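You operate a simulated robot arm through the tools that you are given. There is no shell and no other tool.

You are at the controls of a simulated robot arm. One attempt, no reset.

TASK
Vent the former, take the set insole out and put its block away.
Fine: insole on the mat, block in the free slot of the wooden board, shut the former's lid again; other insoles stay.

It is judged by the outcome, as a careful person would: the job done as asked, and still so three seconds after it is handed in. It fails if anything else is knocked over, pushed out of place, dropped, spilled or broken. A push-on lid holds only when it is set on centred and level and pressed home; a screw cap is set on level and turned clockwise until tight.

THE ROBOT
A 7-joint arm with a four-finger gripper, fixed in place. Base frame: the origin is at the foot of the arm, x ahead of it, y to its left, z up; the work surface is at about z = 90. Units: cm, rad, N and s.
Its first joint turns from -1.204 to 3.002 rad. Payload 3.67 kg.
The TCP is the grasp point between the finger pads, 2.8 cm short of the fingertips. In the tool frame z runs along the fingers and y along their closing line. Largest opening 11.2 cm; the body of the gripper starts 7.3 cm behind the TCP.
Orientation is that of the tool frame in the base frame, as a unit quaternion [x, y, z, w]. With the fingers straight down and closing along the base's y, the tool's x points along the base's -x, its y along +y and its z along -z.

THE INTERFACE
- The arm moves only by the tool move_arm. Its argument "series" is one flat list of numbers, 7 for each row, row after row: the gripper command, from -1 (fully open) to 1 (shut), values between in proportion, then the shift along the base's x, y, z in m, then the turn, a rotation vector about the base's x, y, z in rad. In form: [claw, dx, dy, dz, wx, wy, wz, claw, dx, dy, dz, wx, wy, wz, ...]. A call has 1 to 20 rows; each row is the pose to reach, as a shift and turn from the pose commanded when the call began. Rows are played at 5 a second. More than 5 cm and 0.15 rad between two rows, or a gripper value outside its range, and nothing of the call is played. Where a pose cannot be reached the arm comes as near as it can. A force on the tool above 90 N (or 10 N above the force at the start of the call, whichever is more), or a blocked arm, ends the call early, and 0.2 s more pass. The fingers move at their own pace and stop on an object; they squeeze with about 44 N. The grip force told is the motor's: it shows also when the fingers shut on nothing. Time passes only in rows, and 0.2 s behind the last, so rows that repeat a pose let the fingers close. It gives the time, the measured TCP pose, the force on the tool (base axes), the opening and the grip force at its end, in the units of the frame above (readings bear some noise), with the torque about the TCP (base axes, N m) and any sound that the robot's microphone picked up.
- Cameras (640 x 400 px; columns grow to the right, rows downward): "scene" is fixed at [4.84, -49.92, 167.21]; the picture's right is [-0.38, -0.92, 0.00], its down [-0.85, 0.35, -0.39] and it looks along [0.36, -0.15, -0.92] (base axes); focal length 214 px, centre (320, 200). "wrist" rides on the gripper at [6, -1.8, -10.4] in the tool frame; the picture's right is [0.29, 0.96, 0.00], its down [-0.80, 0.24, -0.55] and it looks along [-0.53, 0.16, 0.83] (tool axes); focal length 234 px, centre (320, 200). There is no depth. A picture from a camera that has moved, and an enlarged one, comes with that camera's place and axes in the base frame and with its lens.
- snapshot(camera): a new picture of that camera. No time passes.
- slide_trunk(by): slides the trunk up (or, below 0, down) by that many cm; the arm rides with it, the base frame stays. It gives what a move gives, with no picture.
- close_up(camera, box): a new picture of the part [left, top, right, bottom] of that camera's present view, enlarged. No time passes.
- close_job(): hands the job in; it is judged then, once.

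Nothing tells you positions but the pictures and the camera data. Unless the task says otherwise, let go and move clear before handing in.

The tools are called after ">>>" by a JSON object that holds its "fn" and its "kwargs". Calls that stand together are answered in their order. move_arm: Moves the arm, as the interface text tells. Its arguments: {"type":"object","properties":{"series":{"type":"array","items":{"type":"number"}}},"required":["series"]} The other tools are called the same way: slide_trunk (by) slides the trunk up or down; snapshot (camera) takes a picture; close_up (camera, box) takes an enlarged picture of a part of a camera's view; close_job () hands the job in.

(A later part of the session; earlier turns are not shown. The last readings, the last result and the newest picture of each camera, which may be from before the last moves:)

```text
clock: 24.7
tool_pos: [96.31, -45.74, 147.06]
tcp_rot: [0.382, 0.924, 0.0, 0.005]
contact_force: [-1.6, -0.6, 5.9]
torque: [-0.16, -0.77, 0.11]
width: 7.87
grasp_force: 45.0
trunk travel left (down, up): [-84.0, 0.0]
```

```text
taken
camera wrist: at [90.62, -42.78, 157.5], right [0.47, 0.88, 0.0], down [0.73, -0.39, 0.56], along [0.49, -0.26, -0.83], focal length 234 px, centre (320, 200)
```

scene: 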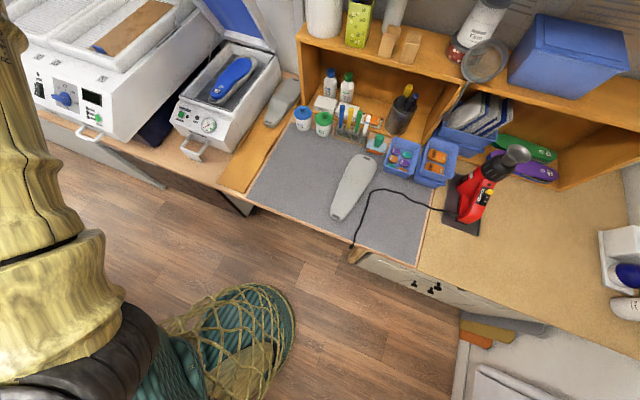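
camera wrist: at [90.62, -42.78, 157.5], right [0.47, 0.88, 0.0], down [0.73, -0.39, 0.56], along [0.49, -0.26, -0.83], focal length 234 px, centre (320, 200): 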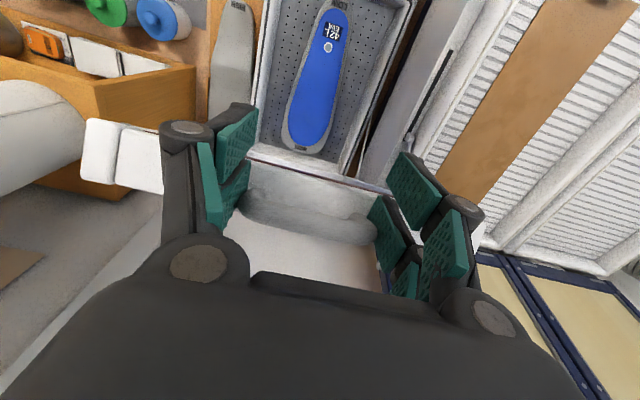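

The lid is about 62° open now, and the front loop lever seems to have changed position. I'll zoom in on it before pushing further.

>>> {"fn": "close_up", "kwargs": {"camera": "scene", "box": [160, 0, 300, 180]}}

>>> {"fn": "close_up", "kwargs": {"camera": "wrist", "box": [230, 0, 450, 200]}}

```text
2.22 times, centred on (230, 90) of scene
camera zoom: at [4.84, -49.92, 167.21], right [-0.38, -0.92, 0.0], down [-0.85, 0.35, -0.39], along [0.36, -0.15, -0.92], focal length 477 px, centre (520, 444)
```

zoom: 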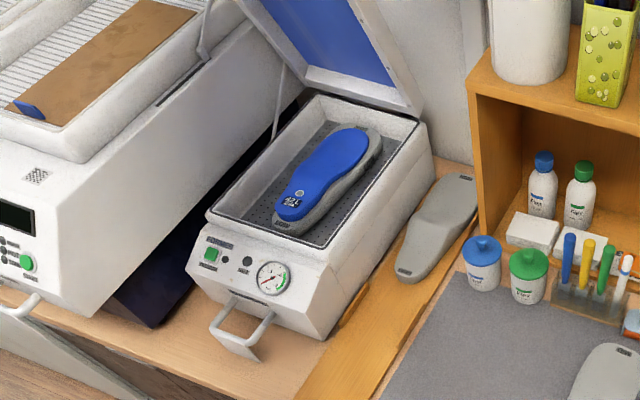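

```text
2.00 times, centred on (340, 100) of wrist
camera zoom: at [90.62, -42.78, 157.5], right [0.47, 0.88, 0.0], down [0.73, -0.39, 0.56], along [0.49, -0.26, -0.83], focal length 468 px, centre (280, 400)
```

zoom: 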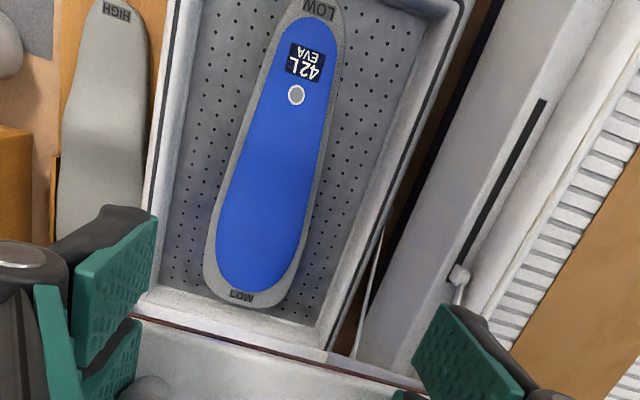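

The insole (42L EVA, blue) sits on the LOW block; the front loop seems linked to the lid. I'll swing the lid a bit further so it stays open by itself.

>>> {"fn": "move_arm", "kwargs": {"series": [1, 0.0115, -0.0115, 0.008, -0.04, -0.04, 0, 1, 0.0231, -0.0231, 0.0158, -0.09, -0.09, 0, 1, 0.035, -0.035, 0.0225, -0.14, -0.14, 0, 1, 0.0471, -0.0471, 0.0289, -0.2, -0.2, 0, 1, 0.0471, -0.0471, 0.0289, -0.2, -0.2, 0]}}

>>> {"fn": "snapshot", "kwargs": {"camera": "wrist"}}

>>> {"fn": "close_up", "kwargs": {"camera": "scene", "box": [160, 0, 300, 180]}}

```text
clock: 25.9
tool_pos: [101.01, -50.31, 149.75]
tcp_rot: [0.379, 0.914, -0.053, 0.133]
contact_force: [-0.5, 0.6, 0.4]
torque: [0.0, -0.01, 0.0]
width: 0.0
grasp_force: 35.7
trunk travel left (down, up): [-84.0, 0.0]
```

```text
taken
camera wrist: at [93.52, -45.51, 158.1], right [0.48, 0.87, -0.08], down [0.6, -0.26, 0.76], along [0.64, -0.41, -0.65], focal length 234 px, centre (320, 200)
```

wrist: 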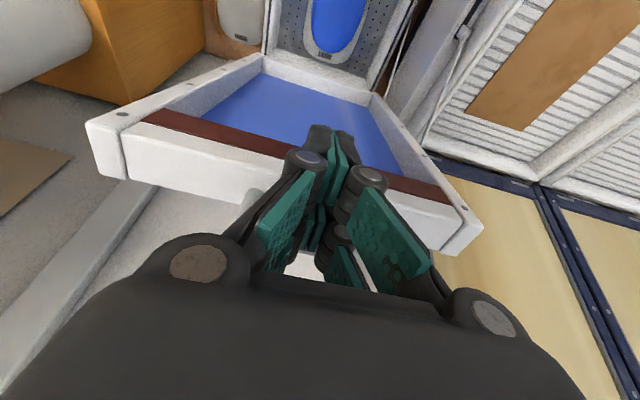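

```text
2.22 times, centred on (230, 90) of scene
camera zoom: at [4.84, -49.92, 167.21], right [-0.38, -0.92, 0.0], down [-0.85, 0.35, -0.39], along [0.36, -0.15, -0.92], focal length 477 px, centre (520, 444)
```

zoom: 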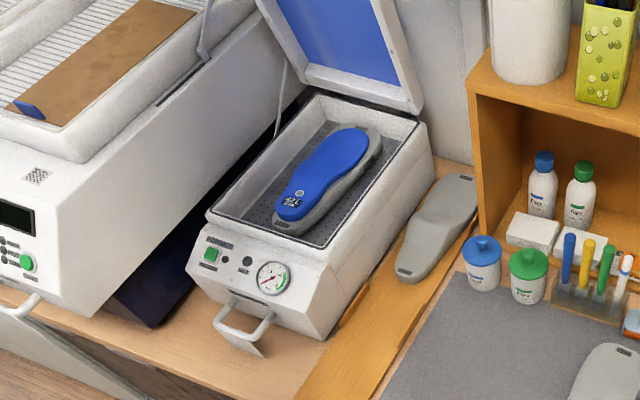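

The handle slipped out of the grip as I tilted, but the lid carried on past and is standing open. I'll back the closed fingers straight away towards the robot and check it stays open.

>>> {"fn": "move_arm", "kwargs": {"series": [1, -0.01, 0.01, 0.0, 0, 0, 0, 1, -0.03, 0.03, 0.0, 0, 0, 0, 1, -0.06, 0.06, 0.0, 0.05, 0.05, 0, 1, -0.09, 0.09, 0.0, 0.1, 0.1, 0, 1, -0.12, 0.12, 0.0, 0.15, 0.15, 0, 1, -0.15, 0.15, 0.0, 0.2, 0.2, 0, 1, -0.15, 0.15, 0.0, 0.2, 0.2, 0, 1, -0.15, 0.15, 0.0, 0.2, 0.2, 0]}}

>>> {"fn": "snapshot", "kwargs": {"camera": "wrist"}}

>>> {"fn": "snapshot", "kwargs": {"camera": "scene"}}

>>> {"fn": "close_up", "kwargs": {"camera": "scene", "box": [160, 0, 300, 180]}}

```text
clock: 27.7
tool_pos: [86.15, -35.23, 149.91]
tcp_rot: [0.382, 0.924, 0.001, 0.002]
contact_force: [1.0, 0.3, 0.2]
torque: [0.01, -0.02, -0.05]
width: 0.01
grasp_force: 35.6
trunk travel left (down, up): [-84.0, 0.0]
```

```text
taken
camera wrist: at [80.39, -32.4, 160.32], right [0.47, 0.88, 0.0], down [0.73, -0.39, 0.56], along [0.49, -0.26, -0.83], focal length 234 px, centre (320, 200)
```

wrist: 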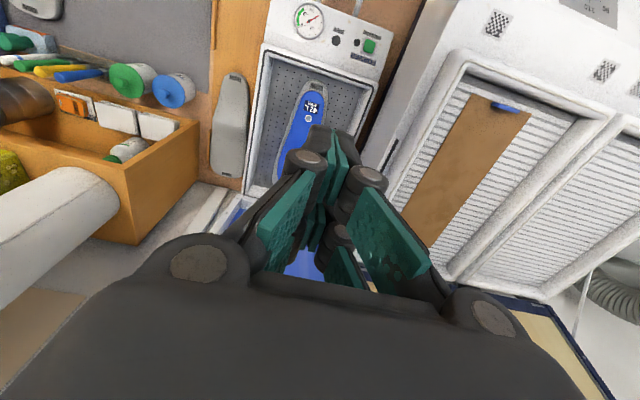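

```text
taken
```

scene: 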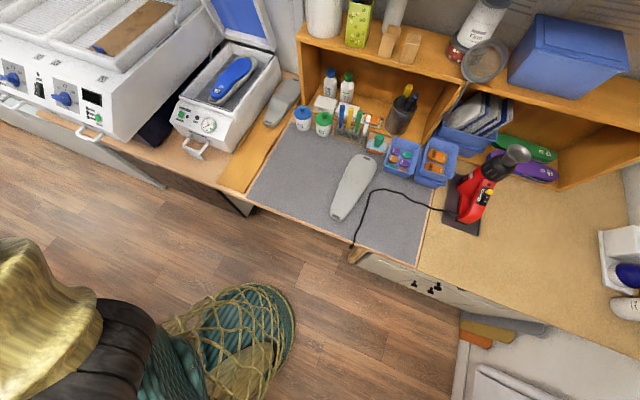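

```text
2.22 times, centred on (230, 90) of scene
camera zoom: at [4.84, -49.92, 167.21], right [-0.38, -0.92, 0.0], down [-0.85, 0.35, -0.39], along [0.36, -0.15, -0.92], focal length 477 px, centre (520, 444)
```

zoom: 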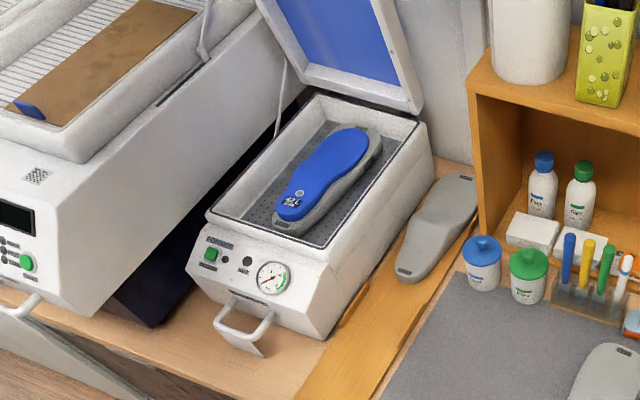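

The lid is staying open. Now I'll look closely at the insole and block in the former.

>>> {"fn": "close_up", "kwargs": {"camera": "scene", "box": [195, 45, 265, 110]}}

>>> {"fn": "close_up", "kwargs": {"camera": "scene", "box": [255, 70, 310, 135]}}

>>> {"fn": "close_up", "kwargs": {"camera": "wrist", "box": [190, 0, 390, 200]}}

```text
6.15 times, centred on (230, 78) of scene
camera zoom: at [4.84, -49.92, 167.21], right [-0.38, -0.92, 0.0], down [-0.85, 0.35, -0.39], along [0.36, -0.15, -0.92], focal length 1320 px, centre (874, 954)
```

zoom: 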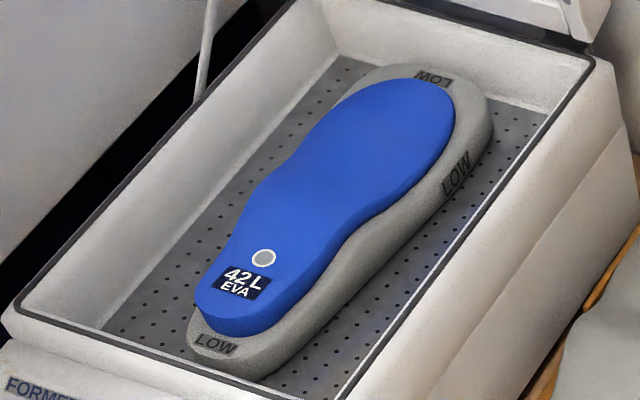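

```text
6.15 times, centred on (282, 102) of scene
camera zoom: at [4.84, -49.92, 167.21], right [-0.38, -0.92, 0.0], down [-0.85, 0.35, -0.39], along [0.36, -0.15, -0.92], focal length 1320 px, centre (551, 800)
```

zoom: 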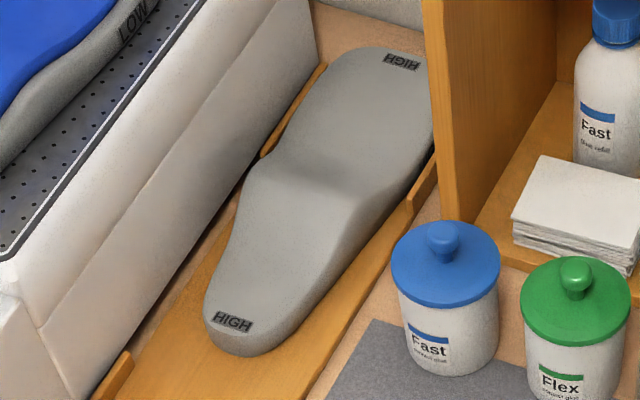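

```text
2.00 times, centred on (290, 100) of wrist
camera zoom: at [80.39, -32.4, 160.32], right [0.47, 0.88, 0.0], down [0.73, -0.39, 0.56], along [0.49, -0.26, -0.83], focal length 468 px, centre (380, 400)
```

zoom: 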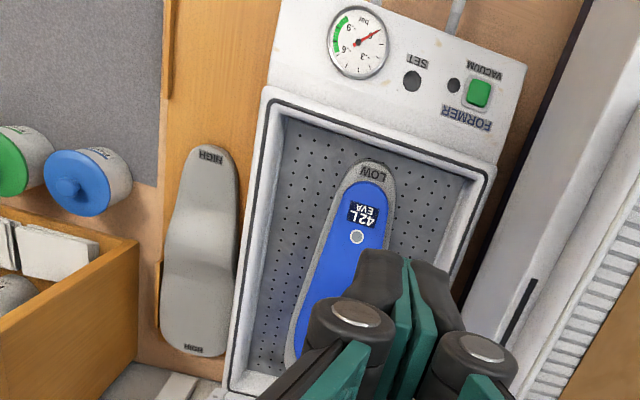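

The insole heel is near depth 88.6, with its white dot at (92, -41.8, 104). The block's heel top is at about z 102.5 on a deck at about 100. Lowering the trunk should give more reach at that height, so I'll do that with the tool still well above.

>>> {"fn": "slide_trunk", "kwargs": {"by": -24}}

>>> {"fn": "snapshot", "kwargs": {"camera": "scene"}}

>>> {"fn": "snapshot", "kwargs": {"camera": "wrist"}}

```text
clock: 30.2
tool_pos: [86.05, -35.31, 125.89]
tcp_rot: [0.382, 0.924, 0.001, 0.002]
contact_force: [0.1, -0.1, -0.2]
torque: [-0.01, 0.0, -0.03]
width: 0.01
grasp_force: 36.1
trunk travel left (down, up): [-60.0, 24.0]
```

```text
taken
```

scene: 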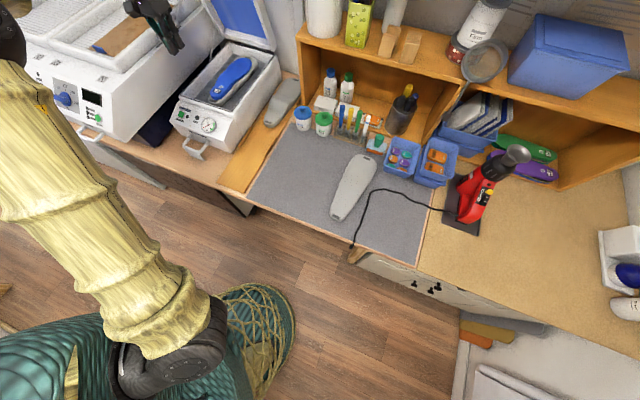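

```text
taken
camera wrist: at [80.41, -32.4, 136.33], right [0.47, 0.88, 0.0], down [0.73, -0.39, 0.56], along [0.49, -0.26, -0.83], focal length 234 px, centre (320, 200)
```

wrist: 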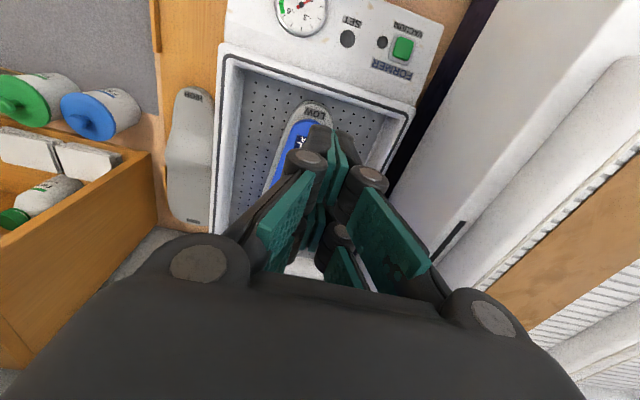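

Now open the fingers and hover over the insole's heel/arch part.

>>> {"fn": "move_arm", "kwargs": {"series": [-1, 0.02, -0.02, 0.0, 0, 0, 0, -1, 0.045, -0.045, -0.01, 0, 0, 0, -1, 0.0771, -0.0811, -0.03, 0, 0, 0, -1, 0.0771, -0.0811, -0.06, 0, 0, 0, -1, 0.0771, -0.0811, -0.09, 0, 0, 0, -1, 0.0771, -0.0811, -0.11, 0, 0, 0, -1, 0.0771, -0.0811, -0.11, 0, 0, 0]}}

>>> {"fn": "snapshot", "kwargs": {"camera": "wrist"}}

>>> {"fn": "close_up", "kwargs": {"camera": "scene", "box": [170, 30, 290, 120]}}

```text
refused: row 3 steps farther than a row can; nothing moved
```

```text
taken
camera wrist: at [80.41, -32.4, 136.33], right [0.47, 0.88, 0.0], down [0.73, -0.39, 0.56], along [0.49, -0.26, -0.83], focal length 234 px, centre (320, 200)
```

wrist: 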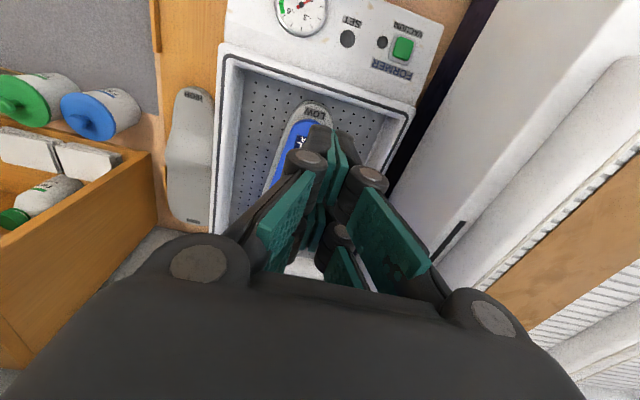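

```text
4.44 times, centred on (230, 75) of scene
camera zoom: at [4.84, -49.92, 167.21], right [-0.38, -0.92, 0.0], down [-0.85, 0.35, -0.39], along [0.36, -0.15, -0.92], focal length 953 px, centre (720, 756)
```

zoom: 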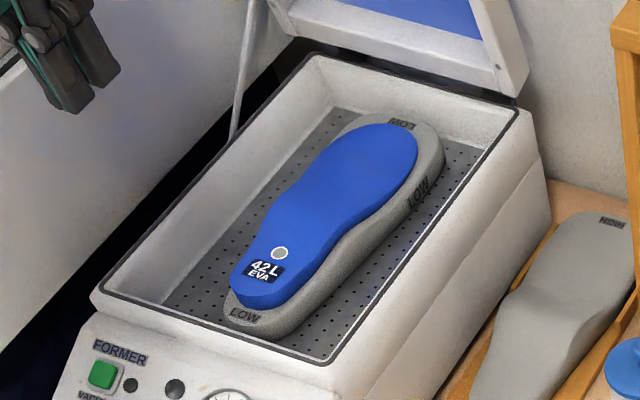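

That was a step-size refusal again. I'll use smaller steps and aim just past the white dot.

>>> {"fn": "move_arm", "kwargs": {"series": [-1, 0.02, -0.02, 0.0, 0, 0, 0, -1, 0.043, -0.045, -0.01, 0, 0, 0, -1, 0.0644, -0.0726, -0.03, 0, 0, 0, -1, 0.0644, -0.0726, -0.06, 0, 0, 0, -1, 0.0644, -0.0726, -0.09, 0, 0, 0, -1, 0.0644, -0.0726, -0.11, 0, 0, 0, -1, 0.0644, -0.0726, -0.11, 0, 0, 0]}}

>>> {"fn": "snapshot", "kwargs": {"camera": "wrist"}}

>>> {"fn": "close_up", "kwargs": {"camera": "scene", "box": [170, 30, 290, 120]}}

```text
clock: 31.8
tool_pos: [92.54, -42.57, 114.92]
tcp_rot: [0.382, 0.924, 0.001, 0.003]
contact_force: [-0.5, 0.6, 0.5]
torque: [0.0, -0.03, 0.01]
width: 11.22
grasp_force: 0.0
trunk travel left (down, up): [-60.0, 24.0]
```

```text
taken
camera wrist: at [86.88, -39.71, 125.23], right [0.47, 0.88, 0.0], down [0.73, -0.39, 0.56], along [0.49, -0.26, -0.83], focal length 234 px, centre (320, 200)
```

wrist: 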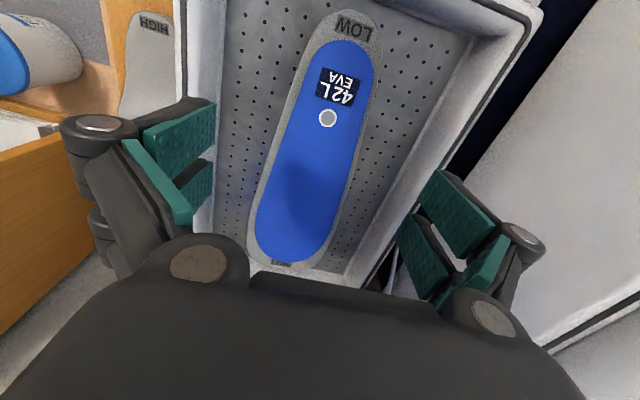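

```text
4.44 times, centred on (230, 75) of scene
camera zoom: at [4.84, -49.92, 167.21], right [-0.38, -0.92, 0.0], down [-0.85, 0.35, -0.39], along [0.36, -0.15, -0.92], focal length 953 px, centre (720, 756)
```

zoom: 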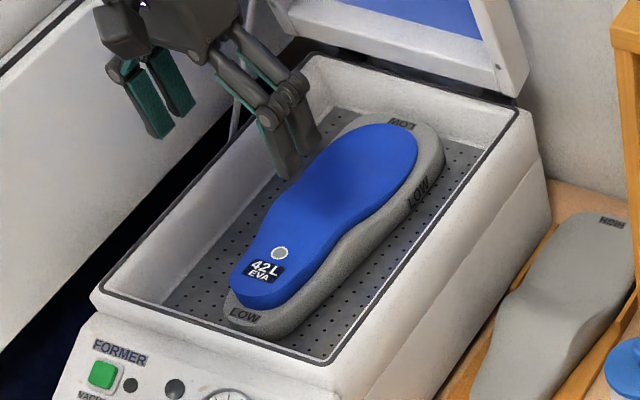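

From here the insole at this depth spans about E 32.3–39.5 with a 3° twist. I'll centre on it, match the yaw, and go down until the fingertips are just above the block's top.

>>> {"fn": "move_arm", "kwargs": {"series": [-1, 0.004, 0.004, -0.02, 0, 0, 0.05, -1, 0.004, 0.004, -0.04, 0, 0, 0.05, -1, 0.004, 0.004, -0.06, 0, 0, 0.05, -1, 0.004, 0.004, -0.08, 0, 0, 0.05, -1, 0.004, 0.004, -0.09, 0, 0, 0.05, -1, 0.004, 0.004, -0.09, 0, 0, 0.05]}}

>>> {"fn": "snapshot", "kwargs": {"camera": "wrist"}}

>>> {"fn": "close_up", "kwargs": {"camera": "scene", "box": [180, 40, 280, 115]}}

```text
clock: 33.2
tool_pos: [92.88, -42.16, 105.87]
tcp_rot: [0.358, 0.934, 0.001, 0.002]
contact_force: [1.0, -0.2, -0.3]
torque: [0.03, -0.01, -0.02]
width: 11.16
grasp_force: 0.0
trunk travel left (down, up): [-60.0, 24.0]
```

```text
taken
camera wrist: at [87.13, -39.59, 116.27], right [0.43, 0.9, 0.0], down [0.75, -0.35, 0.56], along [0.51, -0.24, -0.83], focal length 234 px, centre (320, 200)
```

wrist: 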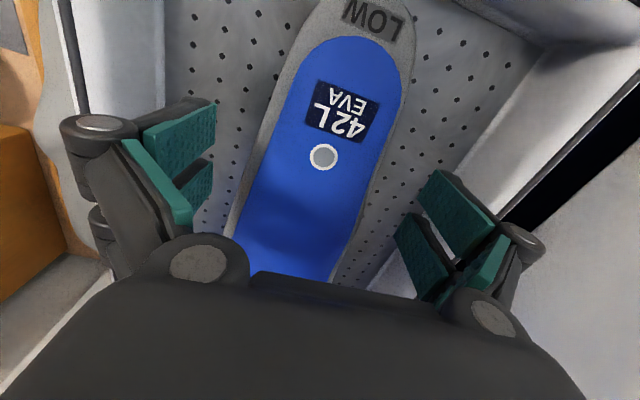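

```text
5.33 times, centred on (230, 78) of scene
camera zoom: at [4.84, -49.92, 167.21], right [-0.38, -0.92, 0.0], down [-0.85, 0.35, -0.39], along [0.36, -0.15, -0.92], focal length 1144 px, centre (800, 853)
```

zoom: 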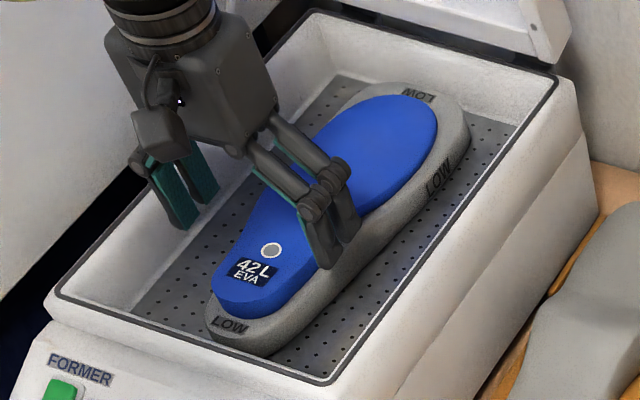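

The fingers straddle the insole just above the block's ledge. Closing now; I expect about 7 cm if it's the insole, nearly 9 if it's the block.

>>> {"fn": "move_arm", "kwargs": {"series": [-0.1, 0, 0, 0, 0, 0, 0, -0.1, 0, 0, 0, 0, 0, 0, 1, 0, 0, 0, 0, 0, 0, 1, 0, 0, 0, 0, 0, 0, 1, 0, 0, 0, 0, 0, 0]}}

>>> {"fn": "snapshot", "kwargs": {"camera": "wrist"}}

>>> {"fn": "close_up", "kwargs": {"camera": "scene", "box": [180, 40, 280, 115]}}

```text
clock: 34.4
tool_pos: [92.93, -42.22, 105.92]
tcp_rot: [0.357, 0.934, 0.001, 0.003]
contact_force: [-1.7, 0.8, 3.3]
torque: [-0.1, 0.0, -0.12]
width: 6.99
grasp_force: 43.8
trunk travel left (down, up): [-60.0, 24.0]
```

```text
taken
camera wrist: at [87.12, -39.58, 116.31], right [0.43, 0.9, 0.0], down [0.75, -0.35, 0.56], along [0.51, -0.24, -0.83], focal length 234 px, centre (320, 200)
```

wrist: 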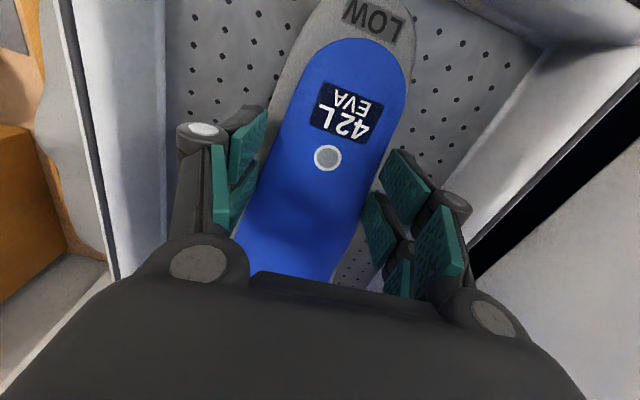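

```text
5.33 times, centred on (230, 78) of scene
camera zoom: at [4.84, -49.92, 167.21], right [-0.38, -0.92, 0.0], down [-0.85, 0.35, -0.39], along [0.36, -0.15, -0.92], focal length 1144 px, centre (800, 853)
```

zoom: 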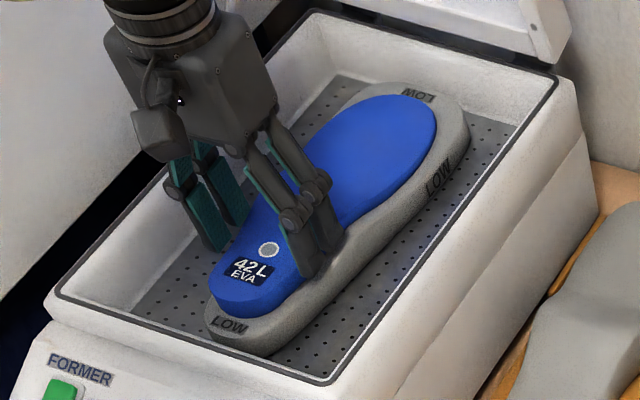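

Width 7.0 cm, so it's the insole. I'll lift it slowly and check that the block stays behind.

>>> {"fn": "move_arm", "kwargs": {"series": [1, 0, 0, 0.01, 0, 0, 0, 1, 0, 0, 0.02, 0, 0, 0, 1, 0, 0, 0.03, 0, 0, 0, 1, 0, 0, 0.045, 0, 0, 0, 1, 0, 0, 0.06, 0, 0, 0, 1, 0, 0, 0.06, 0, 0, 0]}}

>>> {"fn": "snapshot", "kwargs": {"camera": "wrist"}}

>>> {"fn": "close_up", "kwargs": {"camera": "scene", "box": [170, 30, 290, 120]}}

```text
clock: 35.8
tool_pos: [93.05, -42.28, 111.88]
tcp_rot: [0.358, 0.934, -0.001, 0.002]
contact_force: [0.3, 0.2, 0.0]
torque: [0.04, 0.05, 0.05]
width: 7.02
grasp_force: 44.0
trunk travel left (down, up): [-60.0, 24.0]
```

```text
taken
camera wrist: at [87.18, -39.56, 122.25], right [0.43, 0.9, 0.0], down [0.75, -0.35, 0.56], along [0.5, -0.24, -0.83], focal length 234 px, centre (320, 200)
```

wrist: 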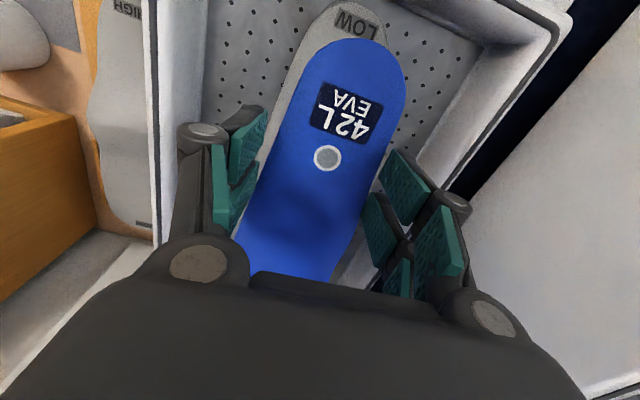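

```text
4.44 times, centred on (230, 75) of scene
camera zoom: at [4.84, -49.92, 167.21], right [-0.38, -0.92, 0.0], down [-0.85, 0.35, -0.39], along [0.36, -0.15, -0.92], focal length 953 px, centre (720, 756)
```

zoom: 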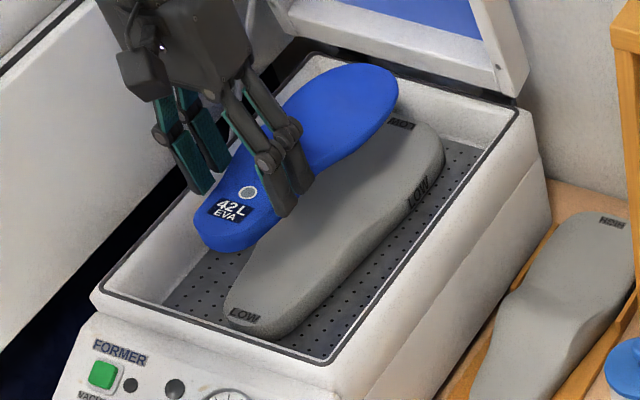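

The insole came up cleanly and the block stayed. I'll lift higher, draw it back towards the robot, then carry it right over the board to the free left part of the mat.

>>> {"fn": "move_arm", "kwargs": {"series": [1, 0, 0, 0.03, 0, 0, 0, 1, 0, 0, 0.06, 0, 0, 0, 1, -0.0349, 0.0349, 0.06, 0, 0, 0, 1, -0.0698, 0.0698, 0.06, 0, 0, 0, 1, -0.1048, 0.1048, 0.06, 0, 0, 0, 1, -0.1397, 0.1397, 0.06, 0, 0, 0, 1, -0.1747, 0.1747, 0.06, 0, 0, 0, 1, -0.2065, 0.1429, 0.06, 0, 0, 0, 1, -0.2383, 0.1111, 0.06, 0, 0, 0, 1, -0.2701, 0.0793, 0.06, 0, 0, 0, 1, -0.3019, 0.0475, 0.06, 0, 0, 0, 1, -0.3337, 0.0157, 0.06, 0, 0, 0, 1, -0.3655, -0.0161, 0.06, 0, 0, 0, 1, -0.3973, -0.0479, 0.06, 0, 0, 0, 1, -0.4291, -0.0797, 0.06, 0, 0, 0, 1, -0.4609, -0.1115, 0.06, 0, 0, 0, 1, -0.4927, -0.1433, 0.06, 0, 0, 0, 1, -0.4927, -0.1433, 0.06, 0, 0, 0]}}

>>> {"fn": "snapshot", "kwargs": {"camera": "wrist"}}

>>> {"fn": "snapshot", "kwargs": {"camera": "scene"}}

```text
clock: 39.6
tool_pos: [43.45, -56.51, 117.9]
tcp_rot: [0.358, 0.934, 0.0, 0.002]
contact_force: [0.4, 0.6, -0.2]
torque: [-0.01, 0.0, 0.06]
width: 7.0
grasp_force: 44.4
trunk travel left (down, up): [-60.0, 24.0]
```

```text
taken
camera wrist: at [37.68, -53.84, 128.28], right [0.43, 0.9, 0.0], down [0.75, -0.35, 0.56], along [0.51, -0.24, -0.83], focal length 234 px, centre (320, 200)
```

wrist: 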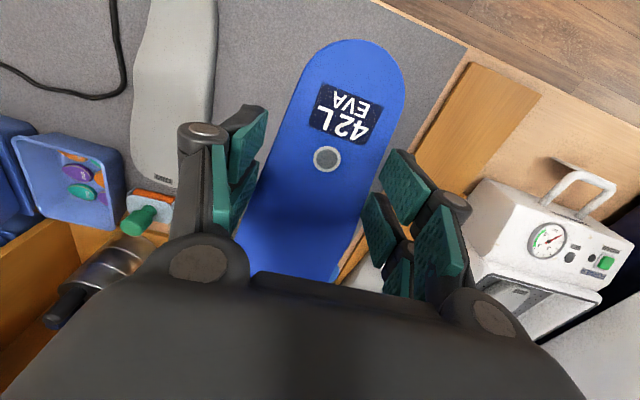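

```text
taken
```

scene: 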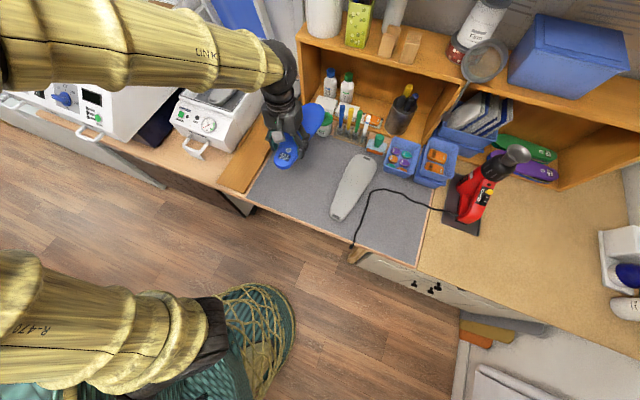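

The insole is over the free part of the mat, clear of the board, the MID block and the pots. Lowering it now, slowing near the surface.

>>> {"fn": "move_arm", "kwargs": {"series": [1, 0, 0, -0.04, 0, 0, 0, 1, 0, 0, -0.08, 0, 0, 0, 1, 0, 0, -0.12, 0, 0, 0, 1, 0, 0, -0.16, 0, 0, 0, 1, 0, 0, -0.2, 0, 0, 0, 1, 0, 0, -0.22, 0, 0, 0, 1, 0, 0, -0.228, 0, 0, 0, 1, 0, 0, -0.234, 0, 0, 0, 1, 0, 0, -0.234, 0, 0, 0]}}

>>> {"fn": "snapshot", "kwargs": {"camera": "wrist"}}

>>> {"fn": "close_up", "kwargs": {"camera": "scene", "box": [230, 90, 370, 210]}}

```text
clock: 41.6
tool_pos: [43.59, -56.58, 94.5]
tcp_rot: [0.358, 0.934, 0.001, 0.003]
contact_force: [-0.3, -0.1, 0.3]
torque: [0.02, 0.06, 0.02]
width: 6.98
grasp_force: 44.4
trunk travel left (down, up): [-60.0, 24.0]
```

```text
taken
camera wrist: at [37.89, -53.93, 104.85], right [0.43, 0.9, 0.0], down [0.75, -0.35, 0.56], along [0.51, -0.24, -0.83], focal length 234 px, centre (320, 200)
```

wrist: 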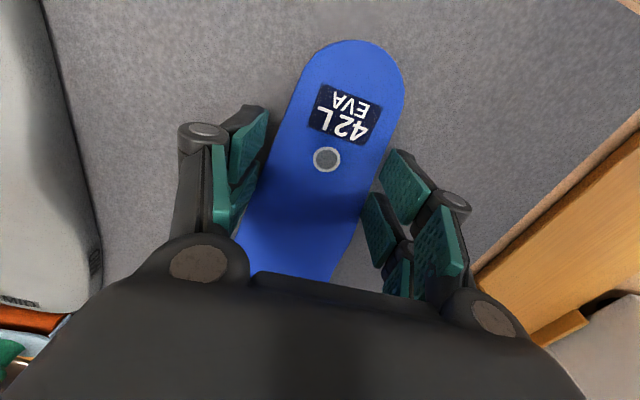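

```text
3.33 times, centred on (300, 150) of scene
camera zoom: at [4.84, -49.92, 167.21], right [-0.38, -0.92, 0.0], down [-0.85, 0.35, -0.39], along [0.36, -0.15, -0.92], focal length 715 px, centre (387, 367)
```

zoom: 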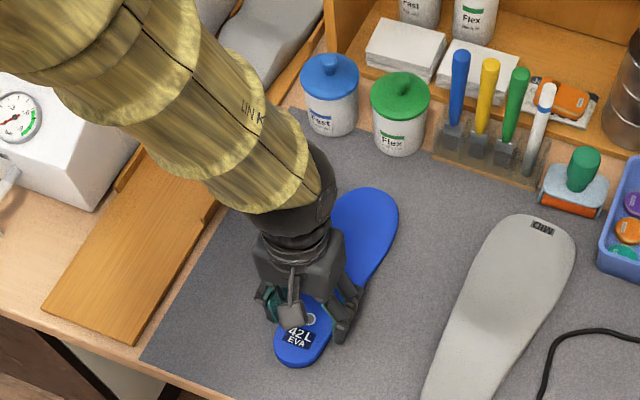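

No contact yet. I'll ease down in small steps until the insole touches.

>>> {"fn": "move_arm", "kwargs": {"series": [1, 0, 0, -0.003, 0, 0, 0, 1, 0, 0, -0.006, 0, 0, 0, 1, 0, 0, -0.008, 0, 0, 0, 1, 0, 0, -0.008, 0, 0, 0]}}

```text
clock: 42.6
tool_pos: [43.52, -56.49, 93.65]
tcp_rot: [0.358, 0.934, 0.001, 0.003]
contact_force: [0.6, -0.7, 13.9]
torque: [-0.19, -0.27, -0.16]
width: 6.96
grasp_force: 43.7
trunk travel left (down, up): [-60.0, 24.0]
```

The insole has touched the mat (14 N). Releasing and rising straight up.

>>> {"fn": "move_arm", "kwargs": {"series": [1, 0, 0, 0.001, 0, 0, 0, -0.5, 0, 0, 0.001, 0, 0, 0, -0.6, 0, 0, 0.001, 0, 0, 0, -0.7, 0, 0, 0.02, 0, 0, 0, -0.7, 0, 0, 0.06, 0, 0, 0, -0.7, 0, 0, 0.1, 0, 0, 0, -0.7, 0, 0, 0.14, 0, 0, 0, -0.7, 0, 0, 0.18, 0, 0, 0, -0.7, 0, 0, 0.22, 0, 0, 0, -0.7, 0, 0, 0.25, 0, 0, 0]}}

>>> {"fn": "snapshot", "kwargs": {"camera": "wrist"}}

>>> {"fn": "snapshot", "kwargs": {"camera": "scene"}}

```text
clock: 44.8
tool_pos: [43.66, -56.61, 118.72]
tcp_rot: [0.358, 0.934, 0.002, 0.002]
contact_force: [-0.6, 0.4, -0.3]
torque: [-0.01, -0.02, 0.02]
width: 9.51
grasp_force: 0.0
trunk travel left (down, up): [-60.0, 24.0]
```

```text
taken
camera wrist: at [37.89, -53.96, 129.1], right [0.43, 0.9, 0.0], down [0.75, -0.36, 0.56], along [0.51, -0.24, -0.83], focal length 234 px, centre (320, 200)
```

wrist: 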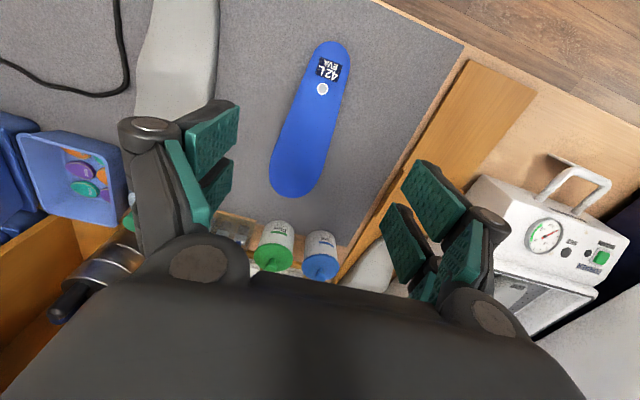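

```text
taken
```

scene: 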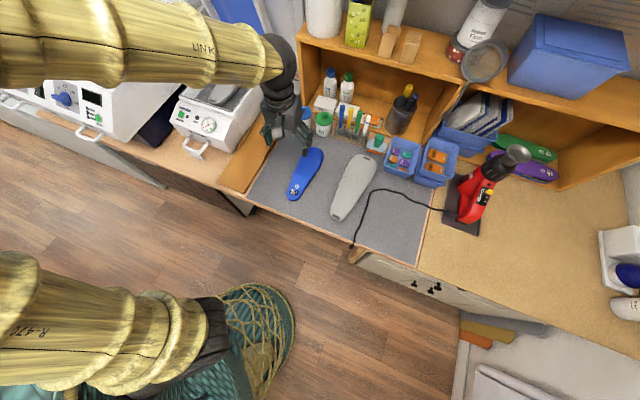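

The insole is lying flat on the mat. Next I'll look straight at the free board slot on the way back.

>>> {"fn": "move_arm", "kwargs": {"series": [-1, 0.032, 0.032, 0.02, 0, 0, -0.02, -1, 0.064, 0.064, 0.04, 0, 0, -0.05, -1, 0.096, 0.096, 0.06, 0, 0, -0.05, -1, 0.128, 0.128, 0.08, 0, 0, -0.05, -1, 0.16, 0.16, 0.08, 0, 0, -0.05, -1, 0.16, 0.16, 0.08, 0, 0, -0.05]}}

>>> {"fn": "snapshot", "kwargs": {"camera": "wrist"}}

>>> {"fn": "snapshot", "kwargs": {"camera": "scene"}}

```text
clock: 46.2
tool_pos: [59.58, -40.67, 126.81]
tcp_rot: [0.383, 0.924, 0.002, 0.003]
contact_force: [0.0, -0.3, -1.0]
torque: [0.03, -0.01, 0.02]
width: 11.22
grasp_force: 0.0
trunk travel left (down, up): [-60.0, 24.0]
```

```text
taken
camera wrist: at [54.03, -37.75, 137.2], right [0.47, 0.88, 0.0], down [0.73, -0.39, 0.56], along [0.49, -0.26, -0.83], focal length 234 px, centre (320, 200)
```

wrist: 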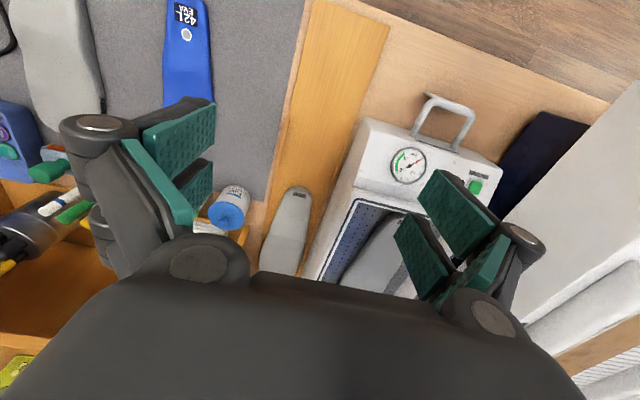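

```text
taken
```

scene: 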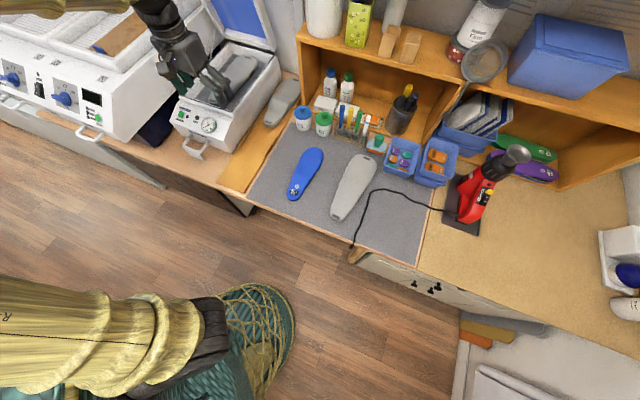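

>>> {"fn": "close_up", "kwargs": {"camera": "wrist", "box": [230, 0, 410, 280]}}

>>> {"fn": "close_up", "kwargs": {"camera": "scene", "box": [210, 70, 310, 200]}}

```text
1.43 times, centred on (320, 140) of wrist
camera zoom: at [54.03, -37.75, 137.2], right [0.47, 0.88, 0.0], down [0.73, -0.39, 0.56], along [0.49, -0.26, -0.83], focal length 334 px, centre (320, 286)
```

zoom: 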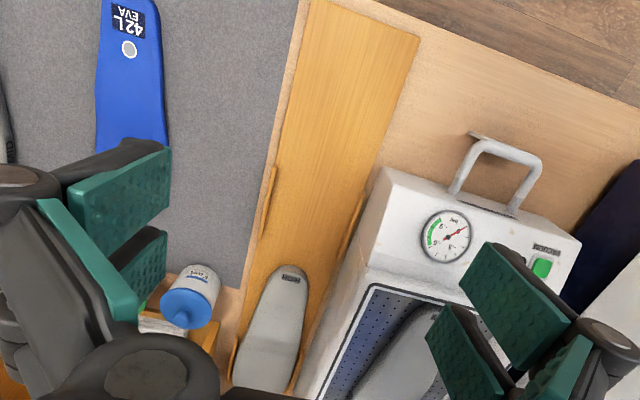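

```text
3.08 times, centred on (260, 135) of scene
camera zoom: at [4.84, -49.92, 167.21], right [-0.38, -0.92, 0.0], down [-0.85, 0.35, -0.39], along [0.36, -0.15, -0.92], focal length 660 px, centre (505, 400)
```

zoom: 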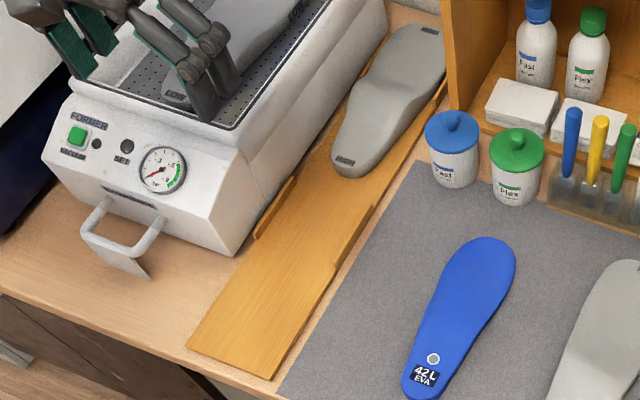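

The board runs from depth 60 with the free front slot centred near depth 75.7, E 15.3, and rails at depth 78–88. Now I'll go over to the LOW block in the former and hover above its middle.

>>> {"fn": "move_arm", "kwargs": {"series": [-1, 0.0323, 0.0323, 0, 0, 0, 0.05, -1, 0.0645, 0.0645, 0, 0, 0, 0.05, -1, 0.0968, 0.0968, 0, 0, 0, 0.05, -1, 0.129, 0.129, 0, 0, 0, 0.05, -1, 0.1613, 0.1613, 0, 0, 0, 0.05, -1, 0.1944, 0.1282, 0, 0, 0, 0.05, -1, 0.2275, 0.0951, 0, 0, 0, 0.05, -1, 0.2606, 0.062, 0, 0, 0, 0.05, -1, 0.2937, 0.0289, 0, 0, 0, 0.05, -1, 0.3268, -0.0042, 0, 0, 0, 0.05, -1, 0.36, -0.0376, 0, 0, 0, 0.05, -1, 0.36, -0.0376, -0.04, 0, 0, 0.05, -1, 0.36, -0.0376, -0.08, 0, 0, 0.05, -1, 0.36, -0.0376, -0.118, 0, 0, 0.05, -1, 0.36, -0.0376, -0.118, 0, 0, 0.05]}}

>>> {"fn": "snapshot", "kwargs": {"camera": "wrist"}}

>>> {"fn": "close_up", "kwargs": {"camera": "scene", "box": [170, 30, 290, 120]}}

```text
clock: 49.4
tool_pos: [95.54, -44.27, 114.79]
tcp_rot: [0.358, 0.934, 0.0, 0.004]
contact_force: [0.4, -0.2, 0.3]
torque: [0.0, -0.02, 0.02]
width: 11.17
grasp_force: 0.1
trunk travel left (down, up): [-60.0, 24.0]
```

```text
taken
camera wrist: at [89.72, -41.67, 125.2], right [0.43, 0.9, 0.0], down [0.75, -0.35, 0.56], along [0.51, -0.24, -0.83], focal length 234 px, centre (320, 200)
```

wrist: 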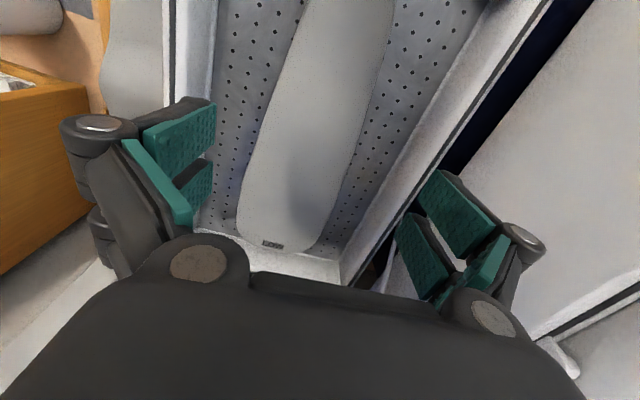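

```text
4.44 times, centred on (230, 75) of scene
camera zoom: at [4.84, -49.92, 167.21], right [-0.38, -0.92, 0.0], down [-0.85, 0.35, -0.39], along [0.36, -0.15, -0.92], focal length 953 px, centre (720, 756)
```

zoom: 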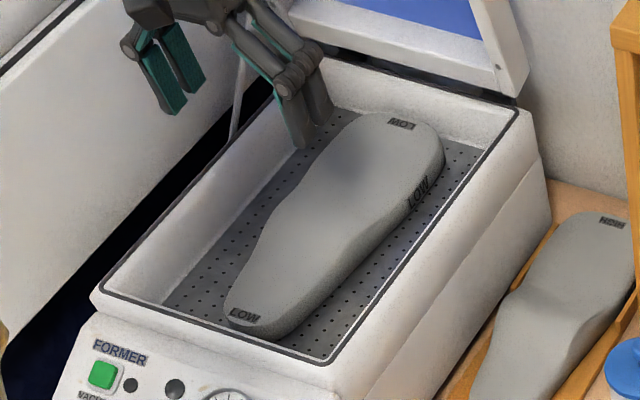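

I'm above the block's middle; it spans E 31.2–40.5 here. A small recentre, then down beside it, stopping just above the deck.

>>> {"fn": "move_arm", "kwargs": {"series": [-1, -0.0028, -0.0028, -0.02, 0, 0, 0, -1, -0.0028, -0.0028, -0.05, 0, 0, 0, -1, -0.0028, -0.0028, -0.08, 0, 0, 0, -1, -0.0028, -0.0028, -0.095, 0, 0, 0, -1, -0.0028, -0.0028, -0.105, 0, 0, 0, -1, -0.0028, -0.0028, -0.109, 0, 0, 0, -1, -0.0028, -0.0028, -0.109, 0, 0, 0]}}

>>> {"fn": "snapshot", "kwargs": {"camera": "wrist"}}

>>> {"fn": "close_up", "kwargs": {"camera": "scene", "box": [180, 40, 280, 115]}}

```text
clock: 51.0
tool_pos: [95.28, -44.54, 103.88]
tcp_rot: [0.359, 0.933, 0.001, 0.003]
contact_force: [0.5, -1.3, 0.5]
torque: [-0.02, -0.01, -0.01]
width: 11.22
grasp_force: 0.0
trunk travel left (down, up): [-60.0, 24.0]
```

```text
taken
camera wrist: at [89.54, -41.91, 114.36], right [0.43, 0.9, 0.0], down [0.75, -0.35, 0.56], along [0.51, -0.24, -0.83], focal length 234 px, centre (320, 200)
```

wrist: 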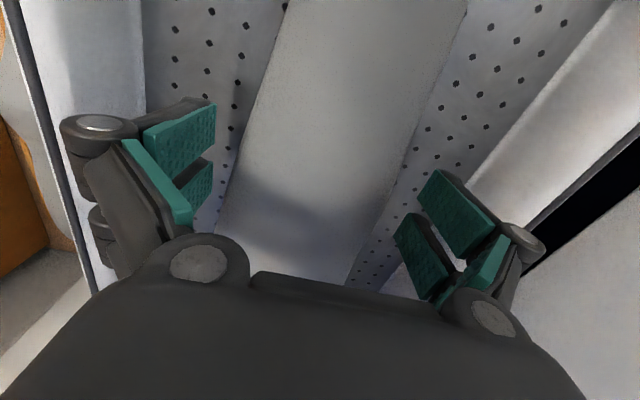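

```text
5.33 times, centred on (230, 78) of scene
camera zoom: at [4.84, -49.92, 167.21], right [-0.38, -0.92, 0.0], down [-0.85, 0.35, -0.39], along [0.36, -0.15, -0.92], focal length 1144 px, centre (800, 853)
```

zoom: 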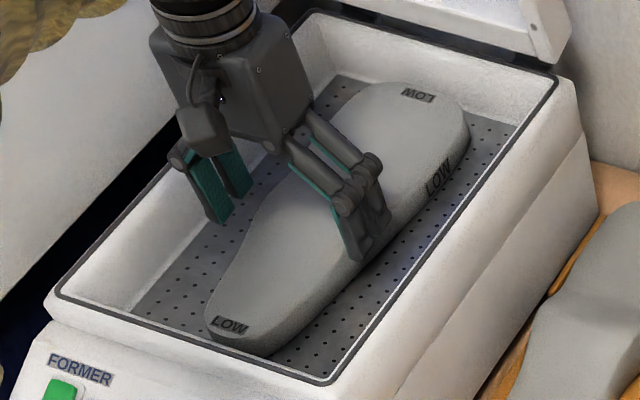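

The fingers are beside the block with no contact. A touch lower, then close.

>>> {"fn": "move_arm", "kwargs": {"series": [-1, 0, 0, -0.004, 0, 0, 0, -0.8, 0, 0, -0.004, 0, 0, 0, -0.7, 0, 0, -0.004, 0, 0, 0, 1, 0, 0, -0.004, 0, 0, 0, 1, 0, 0, -0.004, 0, 0, 0, 1, 0, 0, -0.004, 0, 0, 0]}}

>>> {"fn": "close_up", "kwargs": {"camera": "scene", "box": [180, 40, 280, 115]}}

```text
clock: 52.4
tool_pos: [95.32, -44.61, 103.82]
tcp_rot: [0.358, 0.934, 0.0, 0.003]
contact_force: [4.6, -6.4, 18.7]
torque: [-1.16, 0.37, 0.18]
width: 9.39
grasp_force: 44.1
trunk travel left (down, up): [-60.0, 24.0]
```

```text
5.33 times, centred on (230, 78) of scene
camera zoom: at [4.84, -49.92, 167.21], right [-0.38, -0.92, 0.0], down [-0.85, 0.35, -0.39], along [0.36, -0.15, -0.92], focal length 1144 px, centre (800, 853)
```

zoom: 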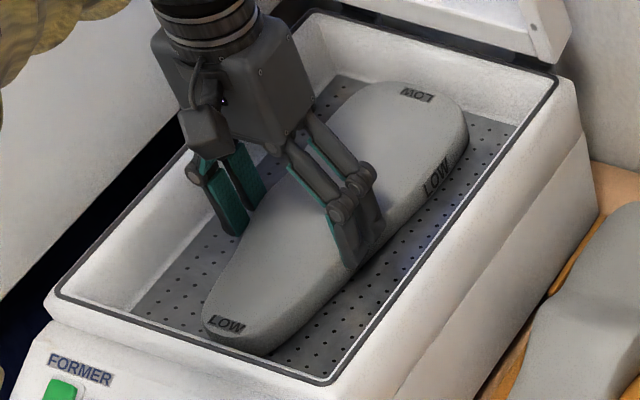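

Block gripped at 9.4 cm; the tips just touch the deck. Lifting slowly to check it hangs level.

>>> {"fn": "move_arm", "kwargs": {"series": [1, 0, 0, 0.004, 0, 0, 0, 1, 0, 0, 0.014, 0, 0, 0, 1, 0, 0, 0.024, 0, 0, 0, 1, 0, 0, 0.044, 0, 0, 0, 1, 0, 0, 0.064, 0, 0, 0, 1, 0, 0, 0.064, 0, 0, 0]}}

>>> {"fn": "snapshot", "kwargs": {"camera": "wrist"}}

>>> {"fn": "close_up", "kwargs": {"camera": "scene", "box": [170, 30, 290, 120]}}

```text
clock: 53.8
tool_pos: [95.3, -44.52, 109.86]
tcp_rot: [0.359, 0.933, 0.001, 0.002]
contact_force: [0.2, -0.2, -4.8]
torque: [0.16, 0.13, 0.03]
width: 9.37
grasp_force: 44.2
trunk travel left (down, up): [-60.0, 24.0]
```

```text
taken
camera wrist: at [89.62, -41.93, 120.24], right [0.43, 0.9, 0.0], down [0.75, -0.36, 0.56], along [0.5, -0.24, -0.83], focal length 234 px, centre (320, 200)
```

wrist: 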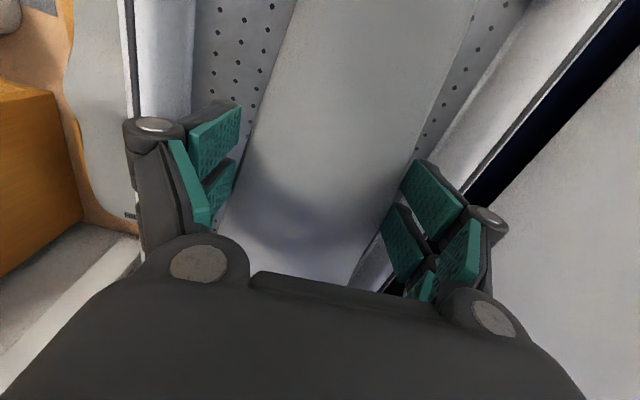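

```text
4.44 times, centred on (230, 75) of scene
camera zoom: at [4.84, -49.92, 167.21], right [-0.38, -0.92, 0.0], down [-0.85, 0.35, -0.39], along [0.36, -0.15, -0.92], focal length 953 px, centre (720, 756)
```

zoom: 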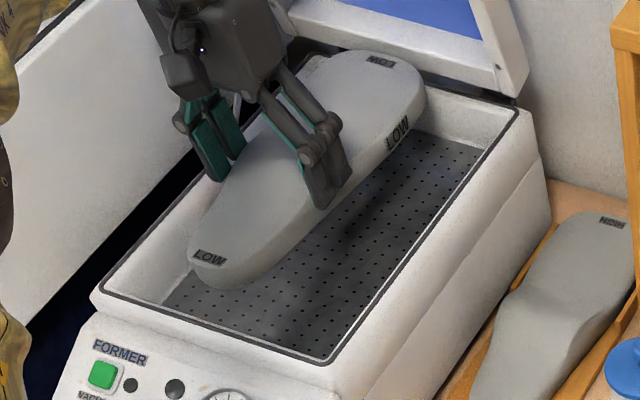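

The block is firmly held (about 0.5 kg). I'll draw it out towards the robot first, then move right to hover over the free slot.

>>> {"fn": "move_arm", "kwargs": {"series": [1, -0.0312, 0.0312, 0.005, 0, 0, 0, 1, -0.0624, 0.0624, 0.015, 0, 0, 0, 1, -0.0936, 0.0936, 0.025, 0, 0, 0, 1, -0.1248, 0.1248, 0.035, 0, 0, 0, 1, -0.156, 0.156, 0.045, 0, 0, 0, 1, -0.1872, 0.1872, 0.05, 0, 0, 0, 1, -0.2156, 0.1588, 0.05, 0, 0, 0, 1, -0.244, 0.1304, 0.05, 0, 0, 0, 1, -0.2724, 0.102, 0.05, 0, 0, 0, 1, -0.3008, 0.0736, 0.05, 0, 0, 0, 1, -0.3293, 0.0451, 0.05, 0, 0, 0, 1, -0.3293, 0.0451, 0.02, 0, 0, 0, 1, -0.3293, 0.0451, -0.01, 0, 0, 0, 1, -0.3293, 0.0451, -0.04, 0, 0, 0, 1, -0.3293, 0.0451, -0.06, 0, 0, 0, 1, -0.3293, 0.0451, -0.06, 0, 0, 0]}}

>>> {"fn": "snapshot", "kwargs": {"camera": "wrist"}}

>>> {"fn": "snapshot", "kwargs": {"camera": "scene"}}

>>> {"fn": "close_up", "kwargs": {"camera": "scene", "box": [200, 80, 310, 200]}}

```text
clock: 57.2
tool_pos: [62.54, -39.96, 103.91]
tcp_rot: [0.358, 0.934, 0.001, 0.002]
contact_force: [-0.7, -0.4, -3.8]
torque: [0.13, 0.13, 0.02]
width: 9.34
grasp_force: 43.6
trunk travel left (down, up): [-60.0, 24.0]
```

```text
taken
camera wrist: at [56.65, -37.36, 114.34], right [0.43, 0.9, 0.0], down [0.75, -0.35, 0.56], along [0.51, -0.24, -0.83], focal length 234 px, centre (320, 200)
```

wrist: 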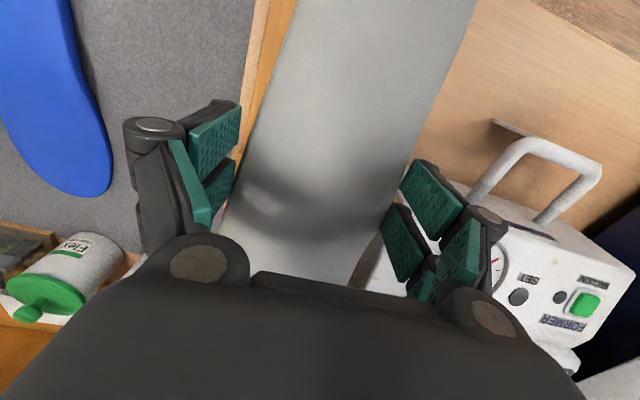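

```text
taken
```

scene: 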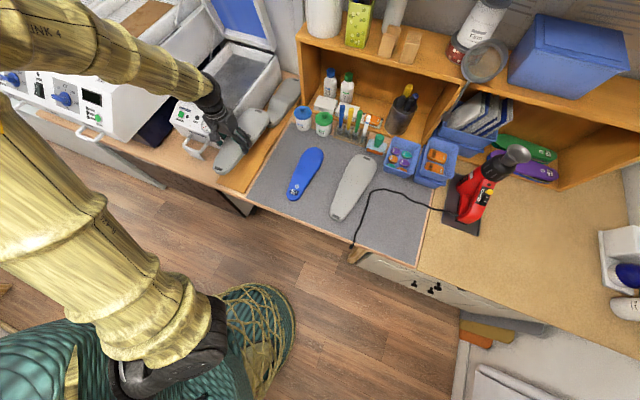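

```text
3.33 times, centred on (255, 140) of scene
camera zoom: at [4.84, -49.92, 167.21], right [-0.38, -0.92, 0.0], down [-0.85, 0.35, -0.39], along [0.36, -0.15, -0.92], focal length 715 px, centre (537, 400)
```

zoom: 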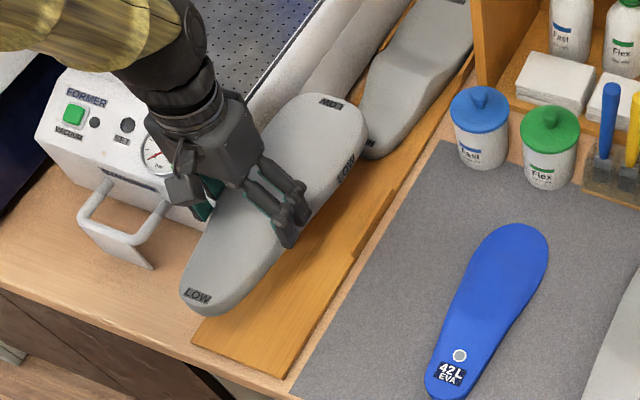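

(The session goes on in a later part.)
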